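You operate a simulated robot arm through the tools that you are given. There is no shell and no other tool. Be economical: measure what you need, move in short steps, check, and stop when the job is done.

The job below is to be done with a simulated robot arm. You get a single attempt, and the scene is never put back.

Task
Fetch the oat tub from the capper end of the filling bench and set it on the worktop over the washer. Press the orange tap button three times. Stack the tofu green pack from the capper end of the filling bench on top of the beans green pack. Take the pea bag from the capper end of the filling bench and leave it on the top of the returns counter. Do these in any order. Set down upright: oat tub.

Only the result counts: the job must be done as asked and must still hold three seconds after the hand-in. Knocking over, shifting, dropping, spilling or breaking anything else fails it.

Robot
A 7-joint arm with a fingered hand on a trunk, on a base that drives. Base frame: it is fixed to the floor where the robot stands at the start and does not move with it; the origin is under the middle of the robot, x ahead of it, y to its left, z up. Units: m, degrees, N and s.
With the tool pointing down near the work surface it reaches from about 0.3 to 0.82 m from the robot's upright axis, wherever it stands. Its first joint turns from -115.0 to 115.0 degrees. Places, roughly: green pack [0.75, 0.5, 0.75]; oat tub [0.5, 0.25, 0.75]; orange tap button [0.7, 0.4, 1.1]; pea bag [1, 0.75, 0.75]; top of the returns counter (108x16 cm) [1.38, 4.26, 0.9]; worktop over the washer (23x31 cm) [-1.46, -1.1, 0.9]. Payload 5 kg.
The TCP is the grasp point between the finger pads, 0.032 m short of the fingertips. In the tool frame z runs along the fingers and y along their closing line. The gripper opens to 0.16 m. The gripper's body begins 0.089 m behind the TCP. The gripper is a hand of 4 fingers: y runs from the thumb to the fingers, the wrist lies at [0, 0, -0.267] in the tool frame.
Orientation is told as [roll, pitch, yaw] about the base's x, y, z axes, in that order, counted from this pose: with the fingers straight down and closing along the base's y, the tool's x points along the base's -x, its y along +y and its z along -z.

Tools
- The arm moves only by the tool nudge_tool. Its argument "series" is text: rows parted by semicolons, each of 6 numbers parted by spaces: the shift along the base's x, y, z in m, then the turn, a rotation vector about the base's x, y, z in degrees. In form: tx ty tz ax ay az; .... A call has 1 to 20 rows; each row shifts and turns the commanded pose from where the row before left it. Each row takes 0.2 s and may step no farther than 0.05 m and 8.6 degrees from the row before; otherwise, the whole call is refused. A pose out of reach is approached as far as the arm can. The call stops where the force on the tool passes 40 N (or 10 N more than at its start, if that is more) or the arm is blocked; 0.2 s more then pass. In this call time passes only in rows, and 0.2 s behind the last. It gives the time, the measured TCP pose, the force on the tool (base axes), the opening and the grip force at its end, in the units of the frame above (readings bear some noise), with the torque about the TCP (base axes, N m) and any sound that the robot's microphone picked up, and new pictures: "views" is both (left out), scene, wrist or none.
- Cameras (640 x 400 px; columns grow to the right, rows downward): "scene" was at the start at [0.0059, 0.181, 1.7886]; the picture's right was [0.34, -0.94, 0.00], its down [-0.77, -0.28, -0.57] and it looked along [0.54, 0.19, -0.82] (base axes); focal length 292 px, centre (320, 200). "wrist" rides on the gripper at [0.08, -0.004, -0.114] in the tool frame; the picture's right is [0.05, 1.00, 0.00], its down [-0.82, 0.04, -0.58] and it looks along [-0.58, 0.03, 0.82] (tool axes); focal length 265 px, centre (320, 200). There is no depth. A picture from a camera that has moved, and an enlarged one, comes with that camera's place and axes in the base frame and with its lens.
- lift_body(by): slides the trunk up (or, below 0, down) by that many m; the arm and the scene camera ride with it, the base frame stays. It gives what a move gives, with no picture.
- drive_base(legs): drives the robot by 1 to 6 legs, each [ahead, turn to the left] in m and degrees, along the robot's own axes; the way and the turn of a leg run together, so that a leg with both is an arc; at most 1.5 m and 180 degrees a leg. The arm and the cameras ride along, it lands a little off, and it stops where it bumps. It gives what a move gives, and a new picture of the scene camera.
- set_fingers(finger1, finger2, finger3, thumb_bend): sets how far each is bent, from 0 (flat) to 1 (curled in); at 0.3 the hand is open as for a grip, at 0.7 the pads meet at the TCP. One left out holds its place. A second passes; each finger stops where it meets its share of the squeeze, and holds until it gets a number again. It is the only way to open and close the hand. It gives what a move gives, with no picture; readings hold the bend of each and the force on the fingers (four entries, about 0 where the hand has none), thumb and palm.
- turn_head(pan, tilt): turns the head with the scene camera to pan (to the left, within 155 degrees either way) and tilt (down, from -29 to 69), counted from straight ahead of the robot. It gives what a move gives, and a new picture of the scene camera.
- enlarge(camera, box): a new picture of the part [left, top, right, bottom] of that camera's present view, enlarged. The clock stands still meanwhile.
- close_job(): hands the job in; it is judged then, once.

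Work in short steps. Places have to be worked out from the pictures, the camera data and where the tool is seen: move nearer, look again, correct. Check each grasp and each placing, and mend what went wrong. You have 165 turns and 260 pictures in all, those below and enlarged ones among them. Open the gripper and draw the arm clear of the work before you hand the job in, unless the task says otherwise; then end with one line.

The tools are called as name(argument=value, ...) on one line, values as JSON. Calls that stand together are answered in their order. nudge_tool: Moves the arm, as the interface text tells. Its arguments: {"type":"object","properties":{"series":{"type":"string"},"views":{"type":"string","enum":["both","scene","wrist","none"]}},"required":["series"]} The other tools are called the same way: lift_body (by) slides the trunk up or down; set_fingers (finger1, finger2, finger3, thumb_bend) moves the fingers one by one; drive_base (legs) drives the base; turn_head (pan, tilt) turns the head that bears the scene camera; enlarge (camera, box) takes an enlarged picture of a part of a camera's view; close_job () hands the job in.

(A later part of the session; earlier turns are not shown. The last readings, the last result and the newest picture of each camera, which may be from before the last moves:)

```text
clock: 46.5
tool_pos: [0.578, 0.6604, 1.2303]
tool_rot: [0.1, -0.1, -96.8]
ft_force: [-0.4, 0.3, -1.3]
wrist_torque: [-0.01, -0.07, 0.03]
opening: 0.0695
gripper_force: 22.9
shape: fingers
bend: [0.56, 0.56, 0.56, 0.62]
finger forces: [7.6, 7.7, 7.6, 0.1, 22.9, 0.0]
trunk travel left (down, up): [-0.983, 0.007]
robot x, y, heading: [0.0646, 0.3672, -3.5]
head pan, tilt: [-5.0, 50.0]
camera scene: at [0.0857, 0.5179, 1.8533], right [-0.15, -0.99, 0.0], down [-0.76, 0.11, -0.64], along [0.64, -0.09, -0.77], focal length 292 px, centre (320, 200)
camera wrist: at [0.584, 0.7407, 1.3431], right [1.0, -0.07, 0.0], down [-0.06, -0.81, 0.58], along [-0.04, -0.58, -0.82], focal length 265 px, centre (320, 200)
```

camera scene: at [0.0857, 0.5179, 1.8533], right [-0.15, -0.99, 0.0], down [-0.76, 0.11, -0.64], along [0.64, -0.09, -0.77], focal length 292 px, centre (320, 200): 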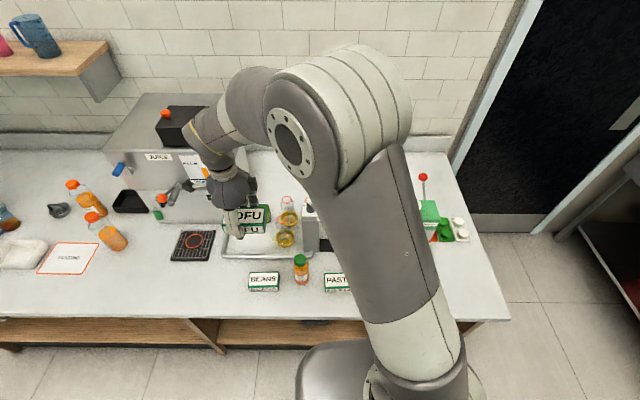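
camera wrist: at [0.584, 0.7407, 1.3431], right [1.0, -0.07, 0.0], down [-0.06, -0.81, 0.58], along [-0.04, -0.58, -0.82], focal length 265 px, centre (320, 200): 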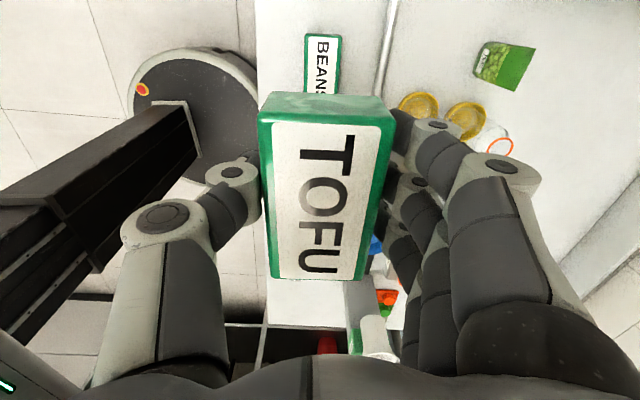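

The wrist view gives a consistent beans pose; correction of about +6 mm x, +7 mm y. I descend to near contact.

nudge_tool(series="0.006 0.0066 -0.03 0 0 -1; 0 0 -0.05 0 0 0; 0 0 -0.05 0 0 0; 0 0 -0.05 0 0 0; 0 0 -0.05 0 0 0; 0 0 -0.04 0 0 0; 0 0 -0.02 0 0 0; 0 0 0 0 0 0")

enlarge(camera="scene", box=[190, 205, 350, 305])

```text
clock: 48.3
tool_pos: [0.5885, 0.6671, 0.9388]
tool_rot: [0.1, 0.1, -97.8]
ft_force: [0.7, 0.3, -1.9]
wrist_torque: [0.02, -0.03, -0.04]
opening: 0.0692
gripper_force: 22.7
shape: fingers
bend: [0.56, 0.56, 0.56, 0.62]
finger forces: [7.7, 7.6, 7.6, 0.0, 22.8, 0.1]
trunk travel left (down, up): [-0.983, 0.007]
robot x, y, heading: [0.063, 0.368, -3.6]
head pan, tilt: [-5.0, 50.0]
camera scene: at [0.0869, 0.5158, 1.8535], right [-0.15, -0.99, 0.0], down [-0.76, 0.11, -0.64], along [0.64, -0.09, -0.77], focal length 292 px, centre (320, 200)
camera wrist: at [0.5954, 0.7471, 1.0528], right [1.0, -0.09, 0.0], down [-0.07, -0.81, 0.58], along [-0.05, -0.58, -0.82], focal length 265 px, centre (320, 200)
```

scene: 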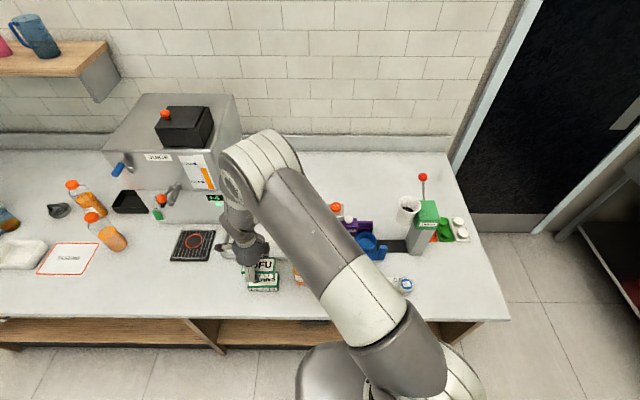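
wrist: 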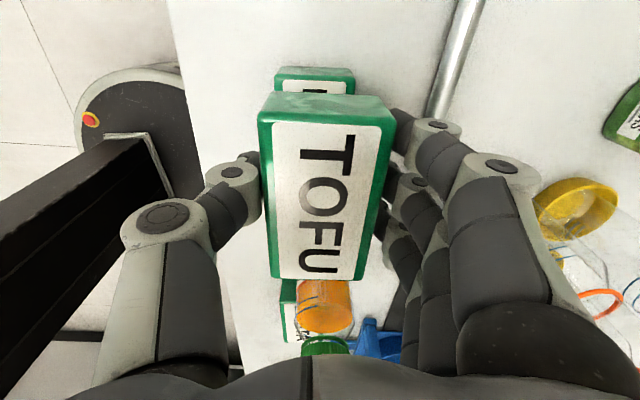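

```text
4.00 times, centred on (270, 255) of scene
camera zoom: at [0.0869, 0.5158, 1.8535], right [-0.15, -0.99, 0.0], down [-0.76, 0.11, -0.64], along [0.64, -0.09, -0.77], focal length 1168 px, centre (520, -20)
```

zoom: 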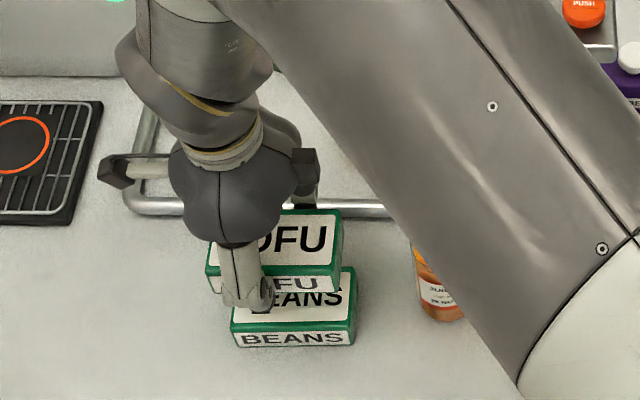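

Aligned within ~5 mm; I shift -5 mm in x, +2 mm in y, and descend to contact slowly.

nudge_tool(series="-0.005 0.002 -0.02 0 0 0; 0 0 -0.015 0 0 0; 0 0 -0.005 0 0 0; 0 0 -0.004 0 0 0", views="none")

nudge_tool(series="0 0 -0.004 0 0 0; 0 0 -0.003 0 0 0", views="none")

```text
clock: 49.3
tool_pos: [0.5829, 0.6701, 0.8958]
tool_rot: [0.0, 0.0, -97.9]
ft_force: [-0.3, -0.2, -1.7]
wrist_torque: [0.02, 0.0, 0.0]
opening: 0.0695
gripper_force: 23.1
shape: fingers
bend: [0.56, 0.56, 0.56, 0.62]
finger forces: [7.6, 7.6, 7.6, 0.0, 22.9, 0.0]
trunk travel left (down, up): [-0.983, 0.007]
robot x, y, heading: [0.0638, 0.3672, -3.5]
head pan, tilt: [-5.0, 50.0]
```

```text
clock: 49.9
tool_pos: [0.5821, 0.669, 0.8873]
tool_rot: [0.1, -0.1, -97.8]
ft_force: [-1.4, 0.5, -0.6]
wrist_torque: [0.01, 0.0, 0.0]
opening: 0.0695
gripper_force: 22.9
shape: fingers
bend: [0.56, 0.56, 0.56, 0.62]
finger forces: [7.6, 7.6, 7.6, 0.0, 22.9, 0.0]
trunk travel left (down, up): [-0.983, 0.007]
robot x, y, heading: [0.0609, 0.366, -3.2]
head pan, tilt: [-5.0, 50.0]
```

Not clearly in contact; continue in 3 mm steps.

nudge_tool(series="0 0 -0.003 0 0 0", views="none")

nudge_tool(series="0 0 -0.003 0 0 0", views="scene")

enlarge(camera="scene", box=[230, 245, 310, 295])

```text
clock: 50.3
tool_pos: [0.5826, 0.6686, 0.8839]
tool_rot: [0.1, 0.0, -97.7]
ft_force: [-0.1, 0.0, -2.1]
wrist_torque: [0.04, -0.01, -0.05]
opening: 0.0696
gripper_force: 23.2
shape: fingers
bend: [0.56, 0.56, 0.56, 0.62]
finger forces: [7.6, 7.6, 7.7, 0.0, 22.8, 0.0]
trunk travel left (down, up): [-0.983, 0.007]
robot x, y, heading: [0.0594, 0.3679, -3.8]
head pan, tilt: [-5.0, 50.0]
```

```text
clock: 50.7
tool_pos: [0.5831, 0.6678, 0.8801]
tool_rot: [0.1, 0.0, -97.9]
ft_force: [-0.1, -0.3, -0.7]
wrist_torque: [-0.04, -0.03, 0.01]
opening: 0.0697
gripper_force: 23.0
shape: fingers
bend: [0.56, 0.56, 0.56, 0.62]
finger forces: [7.6, 7.5, 7.7, 0.1, 22.9, 0.0]
trunk travel left (down, up): [-0.983, 0.007]
robot x, y, heading: [0.0621, 0.3693, -3.4]
head pan, tilt: [-5.0, 50.0]
camera scene: at [0.0869, 0.516, 1.8536], right [-0.15, -0.99, 0.0], down [-0.76, 0.11, -0.64], along [0.64, -0.09, -0.77], focal length 292 px, centre (320, 200)
```

scene: 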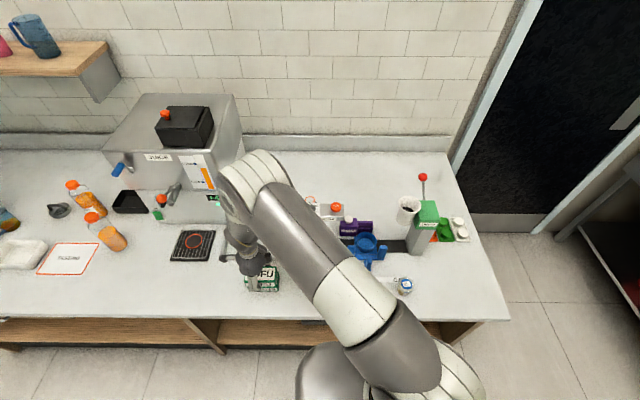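

```text
8.00 times, centred on (270, 270) of scene
camera zoom: at [0.0869, 0.516, 1.8536], right [-0.15, -0.99, 0.0], down [-0.76, 0.11, -0.64], along [0.64, -0.09, -0.77], focal length 2335 px, centre (720, -360)
```

zoom: 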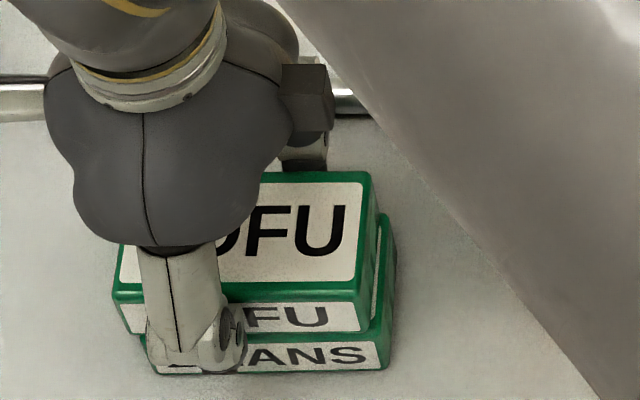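

Tofu is hovering just above, about 6 mm too far +y. I shift back and continue down.

nudge_tool(series="0 -0.006 0 0 0 0; 0 0 -0.003 0 0 0", views="none")

nudge_tool(series="0 0 -0.003 0 0 0", views="none")

nudge_tool(series="0 0 -0.003 0 0 0", views="none")

enlarge(camera="scene", box=[230, 245, 310, 295])

```text
clock: 51.3
tool_pos: [0.5828, 0.6637, 0.8812]
tool_rot: [0.2, 0.1, -97.9]
ft_force: [-1.1, 0.1, 17.4]
wrist_torque: [-0.08, -0.08, 0.0]
opening: 0.0697
gripper_force: 25.8
shape: fingers
bend: [0.57, 0.57, 0.57, 0.62]
finger forces: [8.2, 8.4, 8.5, 0.0, 25.9, 0.0]
trunk travel left (down, up): [-0.983, 0.007]
robot x, y, heading: [0.0642, 0.3633, -3.4]
head pan, tilt: [-5.0, 50.0]
```

```text
clock: 51.7
tool_pos: [0.5828, 0.6628, 0.88]
tool_rot: [0.3, 0.2, -97.9]
ft_force: [-1.0, 0.6, 38.7]
wrist_torque: [-0.02, -0.04, 0.0]
opening: 0.0696
gripper_force: 27.9
shape: fingers
bend: [0.57, 0.57, 0.57, 0.63]
finger forces: [9.0, 9.3, 9.4, 0.0, 28.2, 0.1]
trunk travel left (down, up): [-0.983, 0.007]
robot x, y, heading: [0.0657, 0.3669, -3.2]
head pan, tilt: [-5.0, 50.0]
```

```text
clock: 52.1
tool_pos: [0.581, 0.6608, 0.8716]
tool_rot: [0.0, 0.0, -97.8]
ft_force: [1.9, 1.1, 22.3]
wrist_torque: [-0.01, -0.12, 0.02]
opening: 0.0694
gripper_force: 24.6
shape: fingers
bend: [0.57, 0.57, 0.57, 0.63]
finger forces: [8.6, 8.6, 8.6, 0.1, 23.9, 0.0]
trunk travel left (down, up): [-0.983, 0.007]
robot x, y, heading: [0.0646, 0.3665, -3.4]
head pan, tilt: [-5.0, 50.0]
```

```text
8.00 times, centred on (270, 270) of scene
camera zoom: at [0.0862, 0.5152, 1.8534], right [-0.15, -0.99, 0.0], down [-0.76, 0.11, -0.64], along [0.64, -0.09, -0.77], focal length 2335 px, centre (720, -360)
```

zoom: 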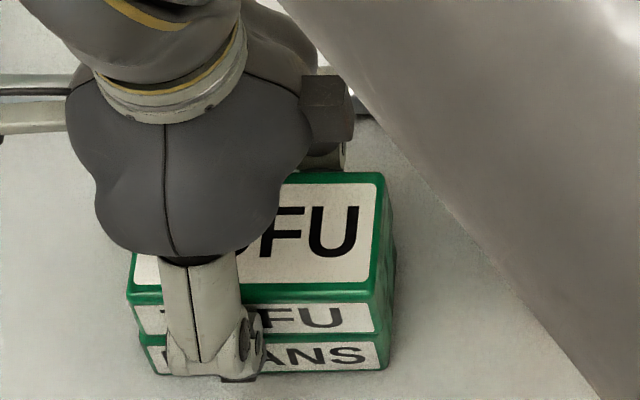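

Tofu now sits squarely on the beans pack (22 N down). I ease up a touch, then release.

nudge_tool(series="0 0 0.003 0 0 0; 0 0 0.002 0 0 0", views="none")

set_fingers(finger1=0.45, finger2=0.45, finger3=0.45, thumb_bend=0.5)

nudge_tool(series="0 0 0.02 0 0 0; 0 0 0.03 0 0 0; 0 0 0.05 0 0 0; 0 0 0.05 0 0 0; 0 0 0.05 0 0 0; 0 0 0.05 0 0 0; 0 0 0.05 0 0 0")

enlarge(camera="scene", box=[190, 205, 350, 305])

```text
clock: 52.7
tool_pos: [0.5803, 0.6625, 0.8772]
tool_rot: [-0.1, -0.1, -97.8]
ft_force: [0.2, -1.0, -1.1]
wrist_torque: [0.03, 0.0, -0.02]
opening: 0.0696
gripper_force: 23.3
shape: fingers
bend: [0.57, 0.57, 0.57, 0.63]
finger forces: [7.8, 7.7, 7.6, 0.1, 23.1, 0.1]
trunk travel left (down, up): [-0.983, 0.007]
robot x, y, heading: [0.0622, 0.3684, -3.4]
head pan, tilt: [-5.0, 50.0]
```

```text
clock: 53.7
tool_pos: [0.5819, 0.6628, 0.8775]
tool_rot: [0.0, 0.0, -98.0]
ft_force: [-0.2, 0.4, 0.1]
wrist_torque: [0.02, -0.01, 0.0]
opening: 0.1005
gripper_force: 0.1
shape: fingers
bend: [0.45, 0.45, 0.45, 0.5]
finger forces: [0.1, 0.0, 0.0, 0.0, 0.0, 0.0]
trunk travel left (down, up): [-0.983, 0.007]
robot x, y, heading: [0.0632, 0.3639, -3.5]
head pan, tilt: [-5.0, 50.0]
```

```text
clock: 55.3
tool_pos: [0.5812, 0.664, 1.1753]
tool_rot: [0.1, 0.0, -97.9]
ft_force: [0.5, -0.2, 1.0]
wrist_torque: [0.04, -0.05, 0.0]
opening: 0.1007
gripper_force: 0.0
shape: fingers
bend: [0.45, 0.45, 0.45, 0.5]
finger forces: [0.2, 0.0, 0.0, 0.0, 0.1, 0.1]
trunk travel left (down, up): [-0.983, 0.007]
robot x, y, heading: [0.0642, 0.3657, -3.3]
head pan, tilt: [-5.0, 50.0]
camera scene: at [0.0852, 0.5146, 1.8536], right [-0.15, -0.99, 0.0], down [-0.76, 0.11, -0.64], along [0.64, -0.09, -0.77], focal length 292 px, centre (320, 200)
camera wrist: at [0.5883, 0.7436, 1.2896], right [1.0, -0.09, 0.0], down [-0.07, -0.81, 0.58], along [-0.05, -0.58, -0.82], focal length 265 px, centre (320, 200)
```

scene: 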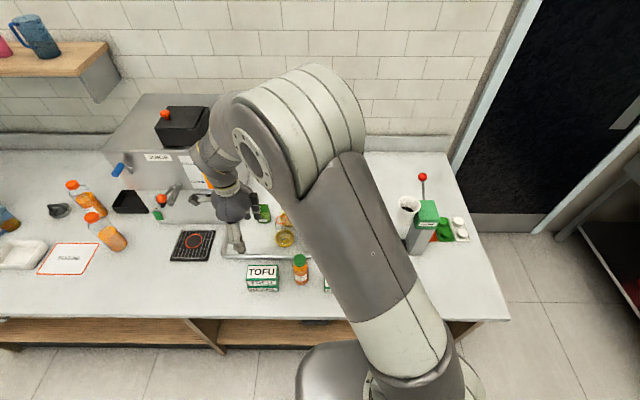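
wrist: 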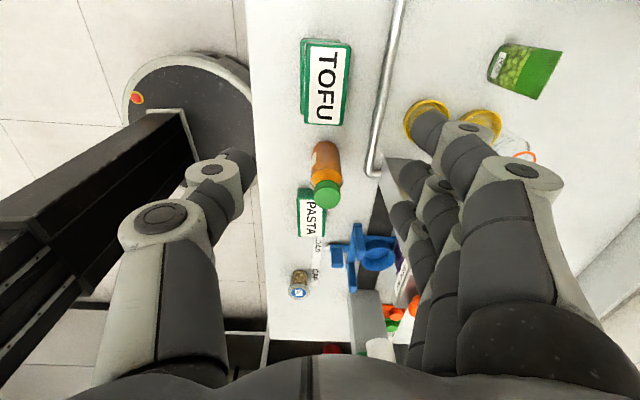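

```text
4.00 times, centred on (270, 255) of scene
camera zoom: at [0.0852, 0.5146, 1.8536], right [-0.15, -0.99, 0.0], down [-0.76, 0.11, -0.64], along [0.64, -0.09, -0.77], focal length 1168 px, centre (520, -20)
```

zoom: 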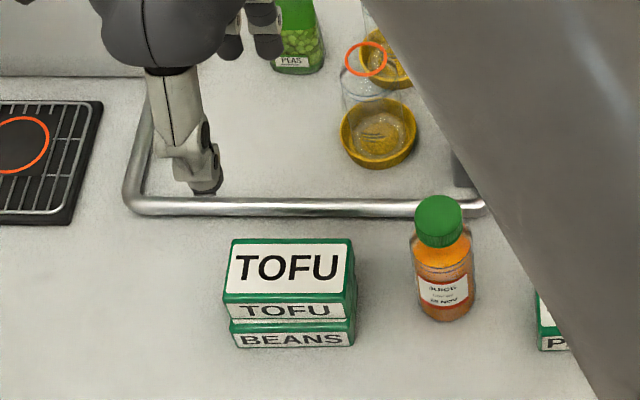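

The stack is good. The pea bag stands at ≈(0.88,0.65), top ≈0.918, beyond reach from here; I retract the hand to the middle and shift the base ~0.26 m further along +y.

nudge_tool(series="-0.015 -0.04 0.01 0 0 0; -0.015 -0.04 0.01 0 0 0; -0.015 -0.04 0.01 0 0 0; -0.015 -0.04 0.01 0 0 0; -0.015 -0.04 0.01 0 0 0; -0.015 -0.04 0.01 0 0 0", views="none")

drive_base(legs=[[0, 92], [0.25, 0], [0, -88]])

```text
clock: 56.7
tool_pos: [0.4884, 0.4207, 1.2366]
tool_rot: [0.1, 0.1, -97.8]
ft_force: [-0.9, 0.2, -0.2]
wrist_torque: [0.04, 0.0, 0.01]
opening: 0.1009
gripper_force: 0.0
shape: fingers
bend: [0.45, 0.45, 0.45, 0.5]
finger forces: [0.0, 0.1, 0.0, 0.0, 0.1, 0.0]
trunk travel left (down, up): [-0.983, 0.007]
robot x, y, heading: [0.063, 0.3657, -3.3]
head pan, tilt: [-5.0, 50.0]
```

```text
clock: 66.1
tool_pos: [0.4971, 0.6903, 1.2362]
tool_rot: [0.0, 0.1, -95.3]
ft_force: [0.3, 0.2, 0.5]
wrist_torque: [-0.02, 0.02, 0.0]
opening: 0.1007
gripper_force: 0.1
shape: fingers
bend: [0.45, 0.45, 0.45, 0.5]
finger forces: [0.1, 0.1, 0.0, 0.1, 0.0, 0.1]
trunk travel left (down, up): [-0.983, 0.007]
robot x, y, heading: [0.0726, 0.6171, -1.0]
head pan, tilt: [-5.0, 50.0]
camera scene: at [0.0917, 0.766, 1.8535], right [-0.1, -0.99, 0.0], down [-0.76, 0.08, -0.64], along [0.64, -0.07, -0.77], focal length 292 px, centre (320, 200)
```

scene: 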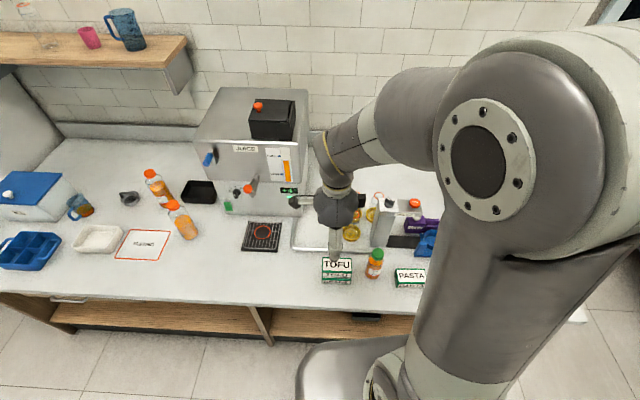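

Now robot at (0.072,0.617). Move the hand toward the bag at height and look with the wrist camera.

nudge_tool(series="0.04 0 0 0 0 -1.5; 0.04 0 0 0 0 -1.5; 0.04 0 0 0 0 -1.5; 0.04 -0.01 0 0 0 -1.5; 0.04 -0.01 0 0 0 -1.5; 0.04 -0.01 0 0 0 -1.5; 0.04 -0.01 0 0 0 0; 0.04 0 0 0 0 0; 0.04 0 0 0 0 0")

```text
clock: 68.1
tool_pos: [0.8566, 0.6501, 1.2364]
tool_rot: [-0.2, 0.1, -104.3]
ft_force: [0.4, 0.3, -0.1]
wrist_torque: [-0.01, 0.02, 0.03]
opening: 0.1007
gripper_force: 0.0
shape: fingers
bend: [0.45, 0.45, 0.45, 0.5]
finger forces: [0.0, 0.0, 0.0, 0.0, 0.1, 0.0]
trunk travel left (down, up): [-0.983, 0.007]
robot x, y, heading: [0.0743, 0.6167, -0.8]
head pan, tilt: [-5.0, 50.0]
camera scene: at [0.0943, 0.7657, 1.8536], right [-0.1, -0.99, 0.0], down [-0.76, 0.08, -0.64], along [0.64, -0.07, -0.77], focal length 292 px, centre (320, 200)
camera wrist: at [0.8741, 0.729, 1.3503], right [0.98, -0.2, 0.0], down [-0.16, -0.8, 0.58], along [-0.12, -0.57, -0.82], focal length 265 px, centre (320, 200)
```

scene: 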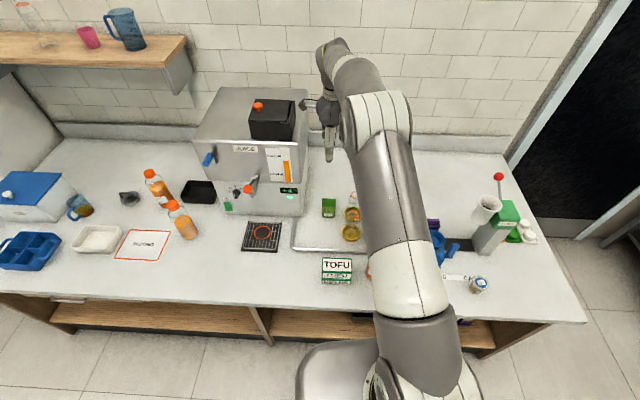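
wrist: 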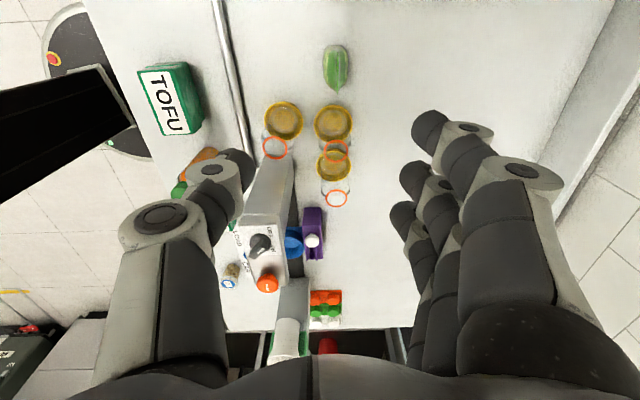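

Bag is at (0.884,0.649), thin along x (≈4 cm), so the current grip direction suits. I lower the trunk 0.1 m for reach and descend above it.

lift_body(by=-0.1)

nudge_tool(series="0.014 0 0 0 0 4; 0.013 0 -0.02 0 0 0; 0 0 -0.04 0 0 0; 0 0 -0.04 0 0 0; 0 0 -0.04 0 0 0")

```text
clock: 69.4
tool_pos: [0.8554, 0.6506, 1.1391]
tool_rot: [0.0, -0.1, -104.2]
ft_force: [-0.5, -0.3, 1.0]
wrist_torque: [0.0, -0.02, 0.02]
opening: 0.1007
gripper_force: 0.1
shape: fingers
bend: [0.45, 0.45, 0.45, 0.5]
finger forces: [0.0, 0.0, 0.0, 0.0, 0.0, 0.1]
trunk travel left (down, up): [-0.883, 0.107]
robot x, y, heading: [0.0705, 0.6171, -0.6]
head pan, tilt: [-5.0, 50.0]
```

```text
clock: 70.6
tool_pos: [0.8798, 0.6514, 0.9963]
tool_rot: [0.0, 0.0, -100.3]
ft_force: [1.0, 0.4, 0.3]
wrist_torque: [-0.03, 0.01, -0.05]
opening: 0.1007
gripper_force: 0.0
shape: fingers
bend: [0.45, 0.45, 0.45, 0.5]
finger forces: [0.0, 0.0, 0.1, 0.1, 0.0, 0.0]
trunk travel left (down, up): [-0.883, 0.107]
robot x, y, heading: [0.0703, 0.6163, -0.6]
head pan, tilt: [-5.0, 50.0]
camera scene: at [0.0929, 0.7664, 1.7536], right [-0.1, -0.99, 0.0], down [-0.76, 0.08, -0.64], along [0.64, -0.07, -0.77], focal length 292 px, centre (320, 200)
camera wrist: at [0.8919, 0.7298, 1.1091], right [0.99, -0.13, 0.0], down [-0.11, -0.81, 0.58], along [-0.07, -0.57, -0.82], focal length 265 px, centre (320, 200)
```

scene: 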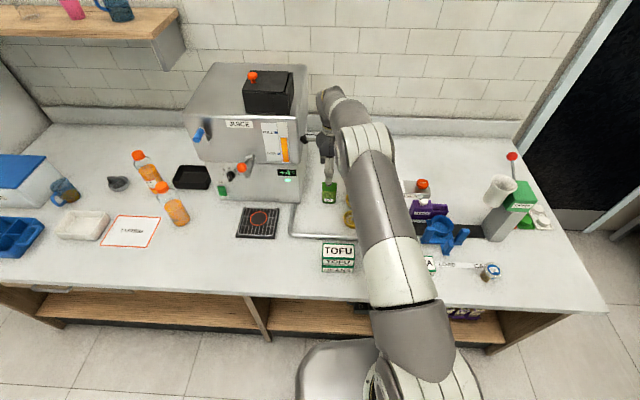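
wrist: 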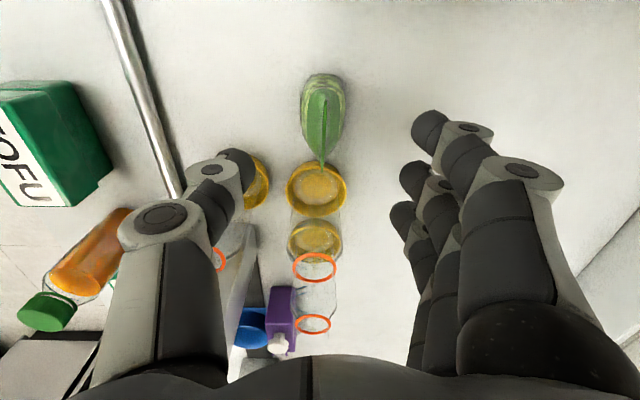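

Well centred. Descend to grip height (z≈0.868).

nudge_tool(series="0.003 0.002 -0.04 0 0 0; 0 0 -0.04 0 0 0; 0 0 -0.03 0 0 0; 0 0 -0.018 0 0 0")

```text
clock: 71.6
tool_pos: [0.8847, 0.6532, 0.8689]
tool_rot: [0.1, 0.0, -100.2]
ft_force: [1.3, 0.0, 0.6]
wrist_torque: [0.03, 0.02, -0.01]
opening: 0.1011
gripper_force: 0.0
shape: fingers
bend: [0.45, 0.45, 0.45, 0.5]
finger forces: [0.0, 0.0, 0.0, 0.0, 0.1, 0.1]
trunk travel left (down, up): [-0.883, 0.107]
robot x, y, heading: [0.0746, 0.6176, -0.8]
head pan, tilt: [-5.0, 50.0]
camera scene: at [0.0918, 0.7655, 1.7536], right [-0.1, -0.99, 0.0], down [-0.76, 0.08, -0.64], along [0.64, -0.06, -0.77], focal length 292 px, centre (320, 200)
camera wrist: at [0.8957, 0.7337, 0.9831], right [0.99, -0.13, 0.0], down [-0.1, -0.81, 0.58], along [-0.07, -0.57, -0.82], focal length 265 px, centre (320, 200)
```

scene: 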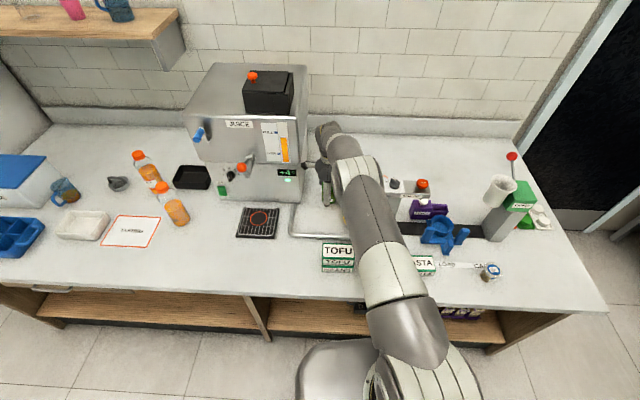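
wrist: 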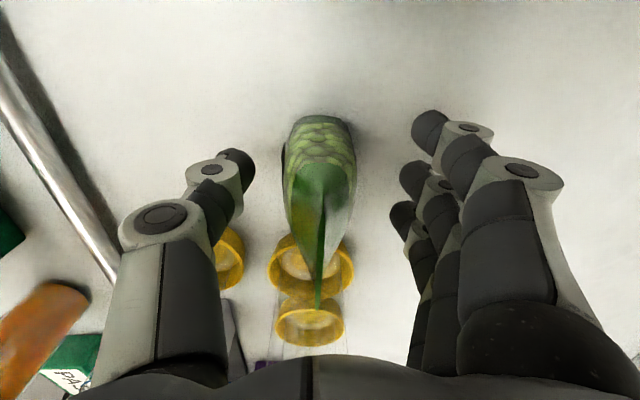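

The bag is between the fingers; close.

set_fingers(finger1=0.7, finger2=0.7, finger3=0.7, thumb_bend=0.7)

nudge_tool(series="0 0 0.015 0 0 0; 0 0 0.025 0 0 0")

```text
clock: 72.6
tool_pos: [0.885, 0.6531, 0.8707]
tool_rot: [0.0, -0.1, -100.3]
ft_force: [-0.2, 0.0, -0.9]
wrist_torque: [0.0, 0.01, 0.0]
opening: 0.0404
gripper_force: 17.9
shape: fingers
bend: [0.67, 0.6, 0.6, 0.66]
finger forces: [3.8, 7.7, 7.5, 0.0, 18.0, 0.0]
trunk travel left (down, up): [-0.883, 0.107]
robot x, y, heading: [0.0774, 0.6146, -0.7]
head pan, tilt: [-5.0, 50.0]
```

```text
clock: 73.2
tool_pos: [0.8851, 0.6491, 0.909]
tool_rot: [0.0, 0.0, -100.5]
ft_force: [2.8, -12.4, -3.5]
wrist_torque: [1.32, 0.47, -0.53]
opening: 0.04
gripper_force: 18.6
shape: fingers
bend: [0.67, 0.6, 0.6, 0.66]
finger forces: [3.9, 7.7, 7.5, 0.0, 17.8, 0.1]
trunk travel left (down, up): [-0.883, 0.107]
robot x, y, heading: [0.0752, 0.6127, -1.0]
head pan, tilt: [-5.0, 50.0]
camera scene: at [0.0916, 0.7642, 1.7537], right [-0.1, -0.99, 0.0], down [-0.76, 0.08, -0.64], along [0.64, -0.07, -0.77], focal length 292 px, centre (320, 200)
camera wrist: at [0.8965, 0.7296, 1.0228], right [0.99, -0.13, 0.0], down [-0.11, -0.81, 0.58], along [-0.07, -0.57, -0.82], focal length 265 px, centre (320, 200)
```

scene: 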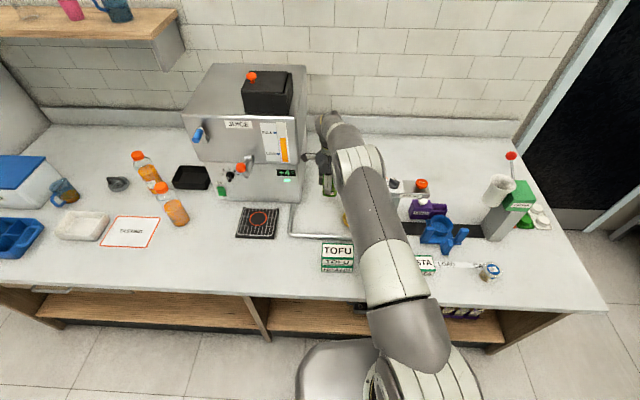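
wrist: 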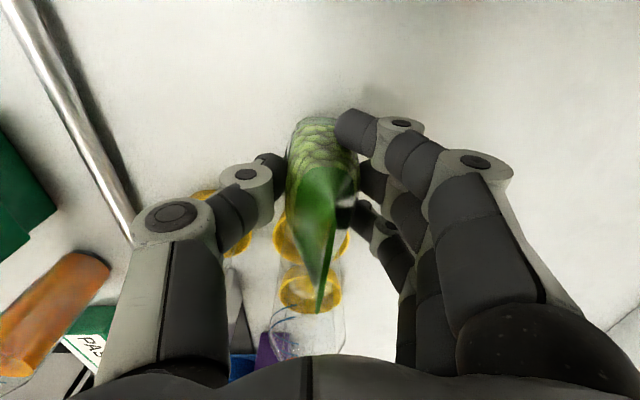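

There is an unexpected -12 N along y; something on the hand's +y side may touch the juice machine. I zoom before moving on.

enlarge(camera="scene", box=[240, 90, 400, 215])

```text
3.20 times, centred on (320, 152) of scene
camera zoom: at [0.0916, 0.7642, 1.7537], right [-0.1, -0.99, 0.0], down [-0.76, 0.08, -0.64], along [0.64, -0.07, -0.77], focal length 934 px, centre (320, 352)
```

zoom: 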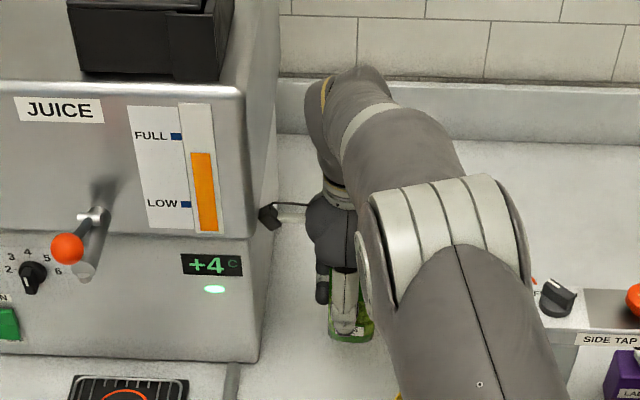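

The wrist camera boom touches the machine's side. I back off 1.5 cm in -y, then rise.

nudge_tool(series="0 -0.008 0 0 0 0; 0 -0.007 0 0 0 0", views="none")

nudge_tool(series="0 -0.003 0.02 0 0 0; 0 0 0.03 0 0 0", views="both")

enlarge(camera="scene", box=[160, 50, 400, 250])

```text
clock: 73.8
tool_pos: [0.8857, 0.6378, 0.9096]
tool_rot: [-0.1, 0.0, -100.3]
ft_force: [-0.5, 0.3, -0.9]
wrist_torque: [0.01, 0.01, 0.01]
opening: 0.04
gripper_force: 19.0
shape: fingers
bend: [0.67, 0.6, 0.6, 0.66]
finger forces: [3.7, 7.7, 7.5, 0.1, 17.8, 0.0]
trunk travel left (down, up): [-0.883, 0.107]
robot x, y, heading: [0.0729, 0.616, -0.9]
head pan, tilt: [-5.0, 50.0]
```

```text
clock: 74.4
tool_pos: [0.8852, 0.6348, 0.9588]
tool_rot: [0.1, 0.1, -100.4]
ft_force: [-0.2, 0.4, -0.8]
wrist_torque: [0.03, -0.01, 0.0]
opening: 0.0402
gripper_force: 18.0
shape: fingers
bend: [0.67, 0.6, 0.6, 0.66]
finger forces: [3.8, 7.7, 7.5, 0.1, 17.8, 0.0]
trunk travel left (down, up): [-0.883, 0.107]
robot x, y, heading: [0.0758, 0.6194, -0.8]
head pan, tilt: [-5.0, 50.0]
camera scene: at [0.091, 0.7664, 1.7534], right [-0.1, -0.99, 0.0], down [-0.76, 0.08, -0.64], along [0.64, -0.07, -0.77], focal length 292 px, centre (320, 200)
camera wrist: at [0.8968, 0.7152, 1.0712], right [0.99, -0.13, 0.0], down [-0.1, -0.81, 0.58], along [-0.07, -0.57, -0.82], focal length 265 px, centre (320, 200)
```

scene: 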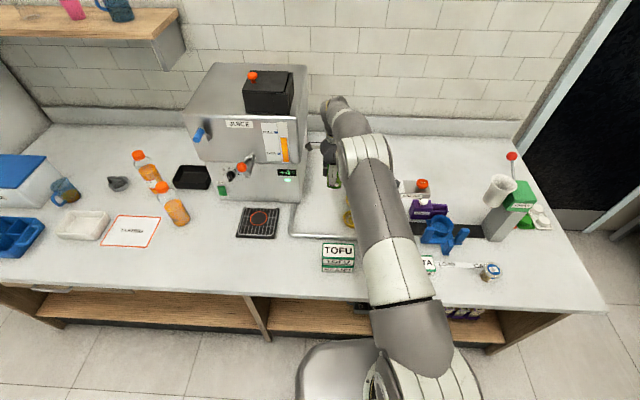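
wrist: 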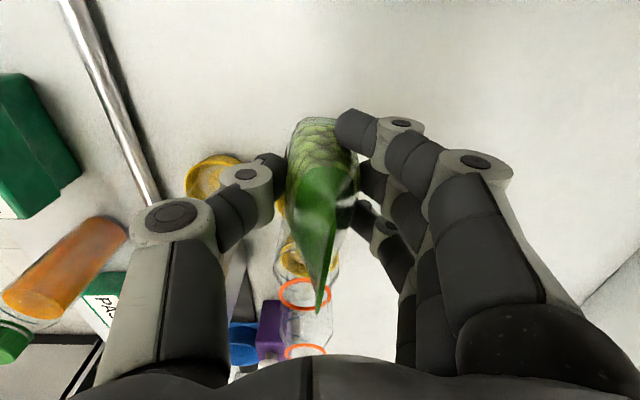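

```text
2.00 times, centred on (280, 150) of scene
camera zoom: at [0.091, 0.7664, 1.7534], right [-0.1, -0.99, 0.0], down [-0.76, 0.08, -0.64], along [0.64, -0.07, -0.77], focal length 584 px, centre (400, 300)
```

zoom: 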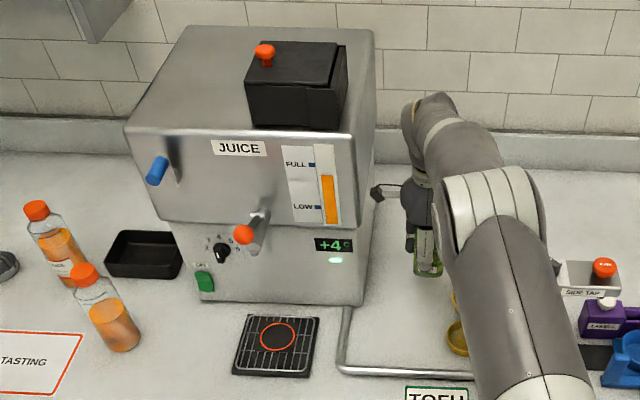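

Machine unmoved, bag held. Rise well above the beakers, then retract.

nudge_tool(series="0 0 0.04 0 0 0; 0 0 0.05 0 0 0; 0 -0.01 0.045 0 0 0; 0 -0.01 0.045 0 0 0; -0.03 -0.01 0.02 0 0 0; -0.045 0 0 0 0 0; -0.045 0 0 0 0 0; -0.045 0 0 0 0 0; -0.045 0 0 0 0 0; -0.045 0 0 0 0 0; -0.045 0 0 0 0 0; -0.045 0 0 0 0 0; -0.045 0 0 0 0 0; -0.03 0 0 0 0 0")

lift_body(by=0.1)

```text
clock: 77.4
tool_pos: [0.4629, 0.6062, 1.1608]
tool_rot: [0.1, 0.1, -100.3]
ft_force: [0.0, -1.1, -0.9]
wrist_torque: [-0.04, 0.01, 0.04]
opening: 0.0388
gripper_force: 17.3
shape: fingers
bend: [0.68, 0.6, 0.61, 0.66]
finger forces: [2.9, 7.7, 7.2, 0.0, 17.0, 0.1]
trunk travel left (down, up): [-0.883, 0.107]
robot x, y, heading: [0.074, 0.618, -0.9]
head pan, tilt: [-5.0, 50.0]
camera scene: at [0.0908, 0.7663, 1.7535], right [-0.1, -0.99, 0.0], down [-0.76, 0.08, -0.64], along [0.64, -0.07, -0.77], focal length 292 px, centre (320, 200)
camera wrist: at [0.4736, 0.6858, 1.2743], right [0.99, -0.13, 0.0], down [-0.11, -0.81, 0.58], along [-0.07, -0.57, -0.82], focal length 265 px, centre (320, 200)
```

scene: 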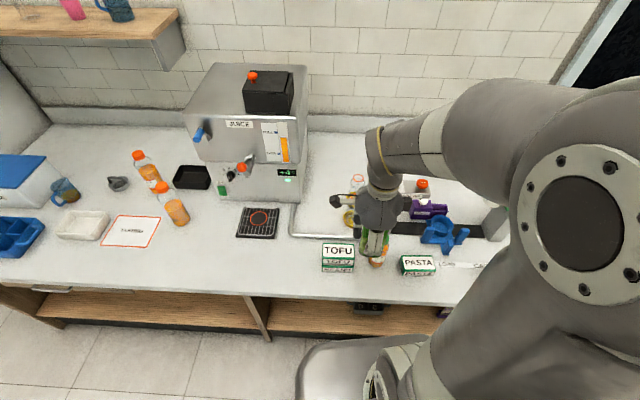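
wrist: 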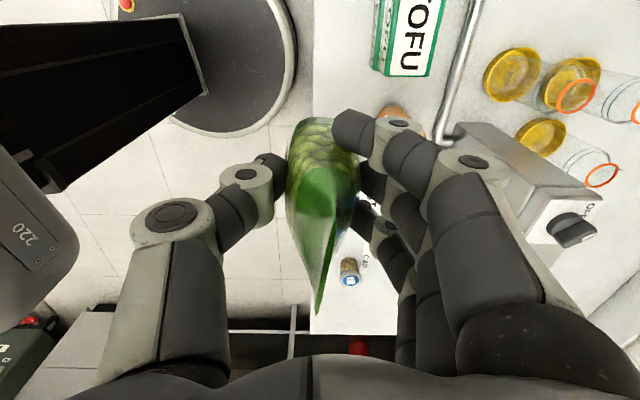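

```text
clock: 78.8
tool_pos: [0.4629, 0.6065, 1.2613]
tool_rot: [0.0, 0.1, -100.3]
ft_force: [0.7, -0.6, -0.5]
wrist_torque: [-0.03, 0.01, 0.05]
opening: 0.039
gripper_force: 17.2
shape: fingers
bend: [0.68, 0.6, 0.61, 0.66]
finger forces: [2.9, 7.7, 7.3, 0.0, 17.0, 0.0]
trunk travel left (down, up): [-0.983, 0.007]
robot x, y, heading: [0.0723, 0.616, -0.8]
head pan, tilt: [-5.0, 50.0]
```

Bag held. Now drive along the bench toward the returns counter, veering slightly away from the bench; first look along the way.

drive_base(legs=[[0, 98], [1.4, 0]])

turn_head(pan=-25, tilt=25)

```text
clock: 89.9
tool_pos: [-0.0231, 2.4258, 1.26]
tool_rot: [0.0, 0.1, -7.0]
ft_force: [-0.2, 0.1, -0.8]
wrist_torque: [-0.03, 0.02, 0.02]
opening: 0.0384
gripper_force: 16.5
shape: fingers
bend: [0.68, 0.6, 0.61, 0.66]
finger forces: [3.0, 7.5, 7.0, 0.0, 16.4, 0.1]
trunk travel left (down, up): [-0.983, 0.007]
robot x, y, heading: [-0.0132, 2.0382, 92.5]
head pan, tilt: [-5.0, 50.0]
camera scene: at [-0.1637, 2.0473, 1.8535], right [1.0, -0.04, 0.0], down [-0.03, -0.77, -0.64], along [0.03, 0.64, -0.77], focal length 292 px, centre (320, 200)
```

scene: 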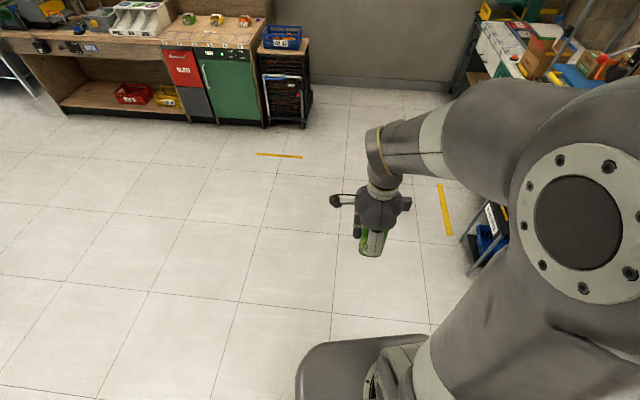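

```text
clock: 90.8
tool_pos: [-0.0228, 2.4262, 1.2614]
tool_rot: [0.0, 0.0, -7.0]
ft_force: [0.1, 0.6, -1.0]
wrist_torque: [0.0, -0.04, 0.02]
opening: 0.0384
gripper_force: 16.8
shape: fingers
bend: [0.68, 0.6, 0.61, 0.66]
finger forces: [3.0, 7.5, 7.0, 0.0, 16.5, 0.1]
trunk travel left (down, up): [-0.983, 0.007]
robot x, y, heading: [-0.0087, 2.0401, 92.5]
head pan, tilt: [-25.0, 25.0]
camera scene: at [-0.1318, 2.0552, 1.8909], right [0.92, -0.38, 0.0], down [-0.16, -0.39, -0.91], along [0.35, 0.84, -0.42], focal length 292 px, centre (320, 200)
```

scene: 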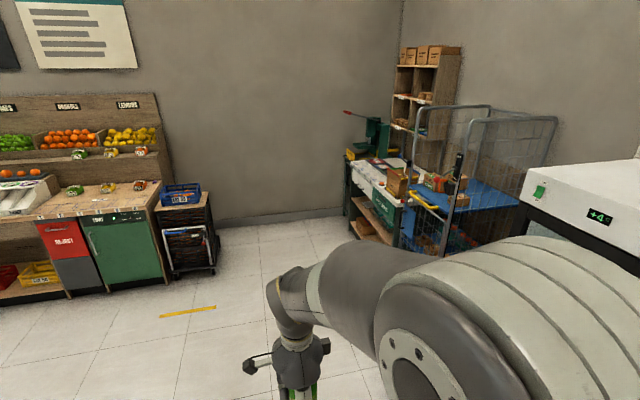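

enlarge(camera="scene", box=[320, 90, 560, 260])

```text
2.35 times, centred on (440, 175) of scene
camera zoom: at [-0.1318, 2.0552, 1.8909], right [0.92, -0.38, 0.0], down [-0.16, -0.39, -0.91], along [0.35, 0.84, -0.42], focal length 687 px, centre (38, 259)
```

zoom: 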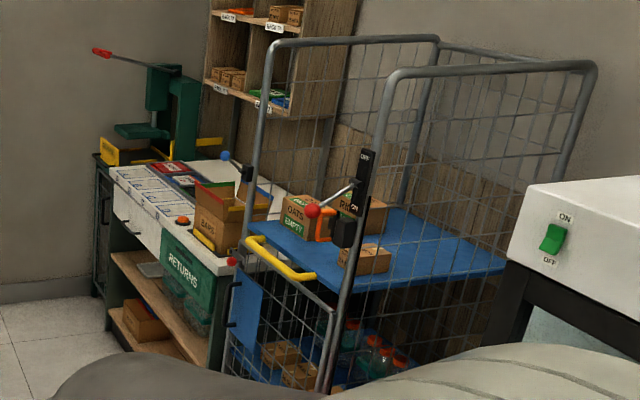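

The returns counter's strip is the white top beyond the trolley. I drive diagonally to about (0.43, 4.0), then face +x.

drive_base(legs=[[0, -13], [1.0, 0], [1.05, 0], [0, -80]])

turn_head(pan=8, tilt=45)

```text
clock: 105.2
tool_pos: [0.7531, 4.0308, 1.2603]
tool_rot: [0.0, 0.1, -101.7]
ft_force: [0.4, -1.1, -0.5]
wrist_torque: [0.0, 0.0, 0.01]
opening: 0.0382
gripper_force: 16.9
shape: fingers
bend: [0.68, 0.61, 0.61, 0.66]
finger forces: [2.9, 7.3, 6.8, 0.1, 16.0, 0.0]
trunk travel left (down, up): [-0.983, 0.007]
robot x, y, heading: [0.3651, 4.0506, -2.2]
head pan, tilt: [-25.0, 25.0]
camera scene: at [0.3907, 4.1672, 1.891], right [-0.46, -0.89, 0.0], down [-0.38, 0.19, -0.91], along [0.81, -0.41, -0.42], focal length 292 px, centre (320, 200)
```

scene: 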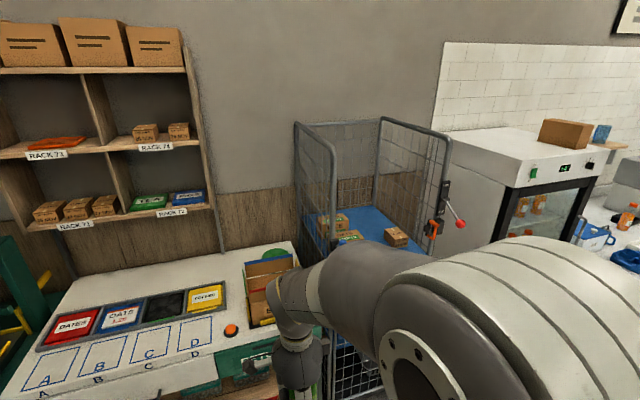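

```text
clock: 106.2
tool_pos: [0.753, 4.0298, 1.2607]
tool_rot: [0.0, 0.0, -101.8]
ft_force: [-0.1, -0.5, -0.9]
wrist_torque: [-0.03, 0.0, 0.01]
opening: 0.0384
gripper_force: 16.3
shape: fingers
bend: [0.68, 0.61, 0.61, 0.66]
finger forces: [2.9, 7.5, 6.9, 0.0, 16.0, 0.0]
trunk travel left (down, up): [-0.983, 0.007]
robot x, y, heading: [0.3631, 4.0533, -2.1]
head pan, tilt: [8.0, 45.0]
camera scene: at [0.3897, 4.2176, 1.8605], right [0.1, -0.99, 0.0], down [-0.7, -0.07, -0.71], along [0.7, 0.07, -0.71], focal length 292 px, centre (320, 200)
```

scene: 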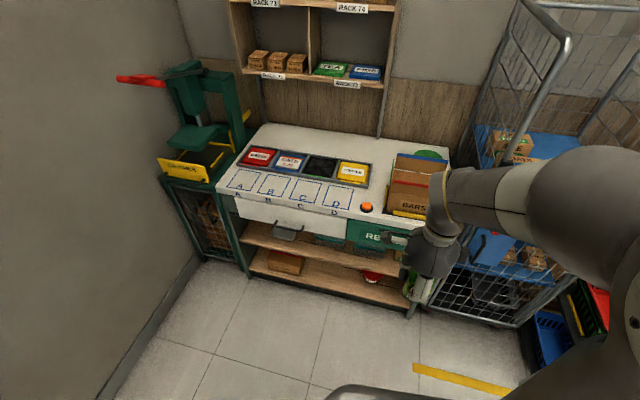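

The counter top spans x≈1.30–1.46; slots C–D around (1.38,4.31) are clear. I shift the hand left, then drive 0.42 m ahead.

nudge_tool(series="0 0.04 0 0 0 0; 0 0.04 0 0 0 0; 0 0.04 0 0 0 0; 0 0.04 0 0 0 0; 0 0.04 0 0 0 0; 0 0.04 0 0 0 0", views="none")

drive_base(legs=[[0.4, 2]])

enlarge(camera="wrist", box=[0, 0, 640, 400])

```text
clock: 107.6
tool_pos: [0.7552, 4.2703, 1.2613]
tool_rot: [0.0, 0.0, -101.8]
ft_force: [-0.1, -0.9, -1.0]
wrist_torque: [-0.04, 0.01, -0.03]
opening: 0.0384
gripper_force: 16.3
shape: fingers
bend: [0.68, 0.61, 0.61, 0.66]
finger forces: [2.9, 7.3, 6.8, 0.0, 15.8, 0.0]
trunk travel left (down, up): [-0.983, 0.007]
robot x, y, heading: [0.3633, 4.0502, -2.1]
head pan, tilt: [8.0, 45.0]
```

```text
clock: 110.1
tool_pos: [1.1535, 4.2753, 1.2612]
tool_rot: [0.0, -0.1, -99.6]
ft_force: [-1.1, -0.2, -0.8]
wrist_torque: [0.01, 0.07, -0.01]
opening: 0.038
gripper_force: 16.6
shape: fingers
bend: [0.68, 0.61, 0.61, 0.66]
finger forces: [2.9, 7.4, 6.8, 0.0, 15.8, 0.1]
trunk travel left (down, up): [-0.983, 0.007]
robot x, y, heading: [0.7706, 4.0446, -0.1]
head pan, tilt: [8.0, 45.0]
camera scene: at [0.7899, 4.2107, 1.8604], right [0.14, -0.99, 0.0], down [-0.7, -0.1, -0.71], along [0.7, 0.1, -0.71], focal length 292 px, centre (320, 200)
```

scene: 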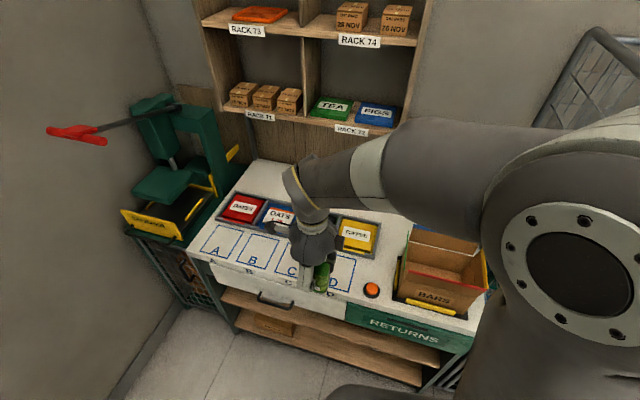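

```text
1.00 times, centred on (320, 200) of wrist
camera zoom: at [1.1628, 4.3559, 1.3755], right [0.99, -0.12, 0.0], down [-0.09, -0.81, 0.58], along [-0.07, -0.57, -0.82], focal length 265 px, centre (320, 200)
```

zoom: 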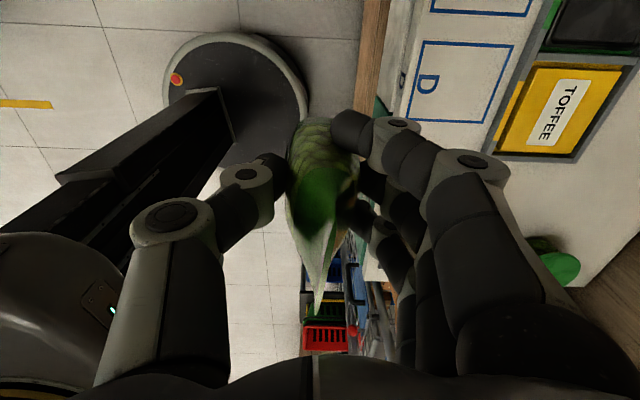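

Strip is clear at (1.385, 4.28). I move over it and lower to just above the surface.

nudge_tool(series="0.04 0 0 0 0 0; 0.04 0 0 0 0 0; 0.04 0 0 0 0 0; 0.04 0 0 0 0 0; 0.04 0 0 0 0 0; 0.032 0.003 0 0 0 0; 0 0 -0.05 0 0 0; 0 0 -0.05 0 0 0; 0 0 -0.05 0 0 0; 0 0 -0.05 0 0 0; 0 0 -0.04 0 0 0; 0 0 -0.01 0 0 0")

enlarge(camera="scene", box=[200, 180, 440, 330])

```text
clock: 112.7
tool_pos: [1.3866, 4.2814, 1.0112]
tool_rot: [0.1, 0.0, -99.5]
ft_force: [0.1, 0.2, -0.9]
wrist_torque: [-0.01, 0.0, 0.03]
opening: 0.0379
gripper_force: 16.0
shape: fingers
bend: [0.68, 0.61, 0.61, 0.66]
finger forces: [2.5, 7.5, 6.8, 0.1, 15.7, 0.0]
trunk travel left (down, up): [-0.983, 0.007]
robot x, y, heading: [0.7732, 4.0412, -0.2]
head pan, tilt: [8.0, 45.0]
camera scene: at [0.7887, 4.2105, 1.8605], right [0.14, -0.99, 0.0], down [-0.7, -0.1, -0.71], along [0.7, 0.1, -0.71], focal length 292 px, centre (320, 200)
camera wrist: at [1.3958, 4.3606, 1.1246], right [0.99, -0.12, 0.0], down [-0.09, -0.81, 0.58], along [-0.07, -0.57, -0.82], focal length 265 px, centre (320, 200)
```

scene: 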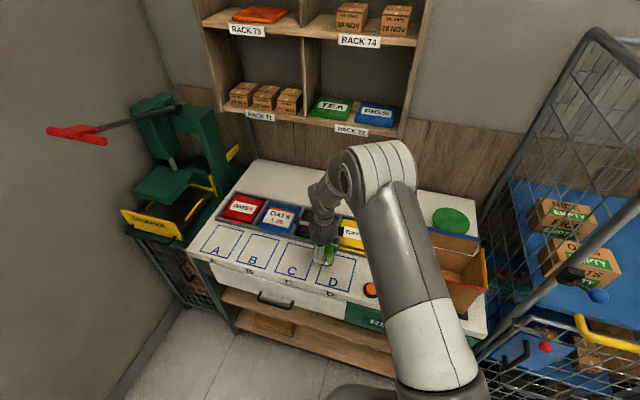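
wrist: 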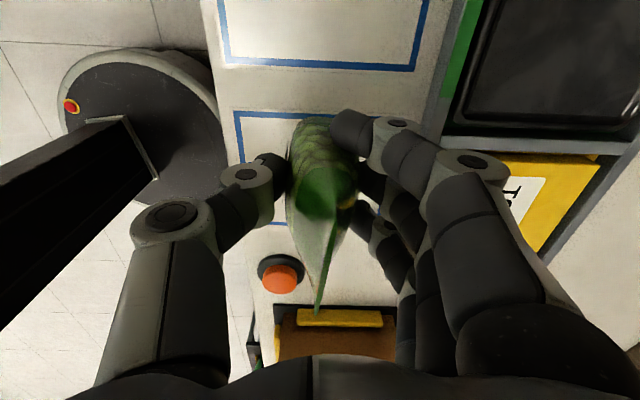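

```text
2.67 times, centred on (320, 255) of scene
camera zoom: at [0.7887, 4.2105, 1.8605], right [0.14, -0.99, 0.0], down [-0.7, -0.1, -0.71], along [0.7, 0.1, -0.71], focal length 778 px, centre (320, 53)
```

zoom: 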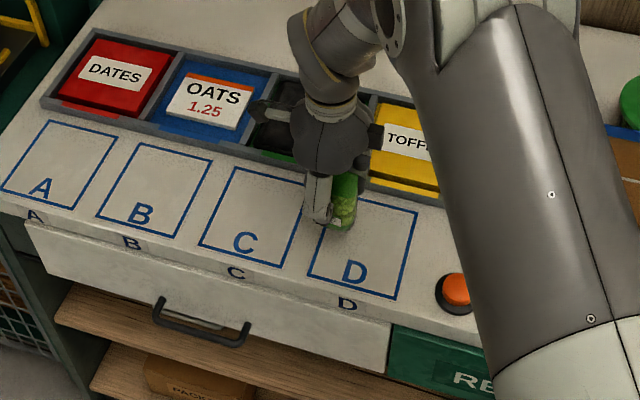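

Over the clear surface. Lower in small steps to contact.

nudge_tool(series="0 0 -0.012 0 0 0; 0 0 -0.008 0 0 0; 0 0 -0.005 0 0 0", views="none")

nudge_tool(series="0 0 -0.004 0 0 0; 0 0 -0.003 0 0 0", views="none")

```text
clock: 113.5
tool_pos: [1.3846, 4.279, 0.9881]
tool_rot: [0.0, 0.1, -99.6]
ft_force: [-0.4, -0.4, -1.2]
wrist_torque: [-0.02, -0.01, -0.03]
opening: 0.0381
gripper_force: 16.3
shape: fingers
bend: [0.68, 0.61, 0.61, 0.66]
finger forces: [2.6, 7.3, 6.9, 0.0, 15.6, 0.1]
trunk travel left (down, up): [-0.983, 0.007]
robot x, y, heading: [0.7762, 4.0418, -0.2]
head pan, tilt: [8.0, 45.0]
```

```text
clock: 114.1
tool_pos: [1.3852, 4.2792, 0.9808]
tool_rot: [0.1, 0.0, -99.6]
ft_force: [-0.7, -0.5, -0.9]
wrist_torque: [0.02, -0.03, 0.0]
opening: 0.0379
gripper_force: 15.9
shape: fingers
bend: [0.68, 0.61, 0.61, 0.66]
finger forces: [2.6, 7.4, 6.8, 0.0, 15.6, 0.0]
trunk travel left (down, up): [-0.983, 0.007]
robot x, y, heading: [0.7702, 4.0437, -0.3]
head pan, tilt: [8.0, 45.0]
```

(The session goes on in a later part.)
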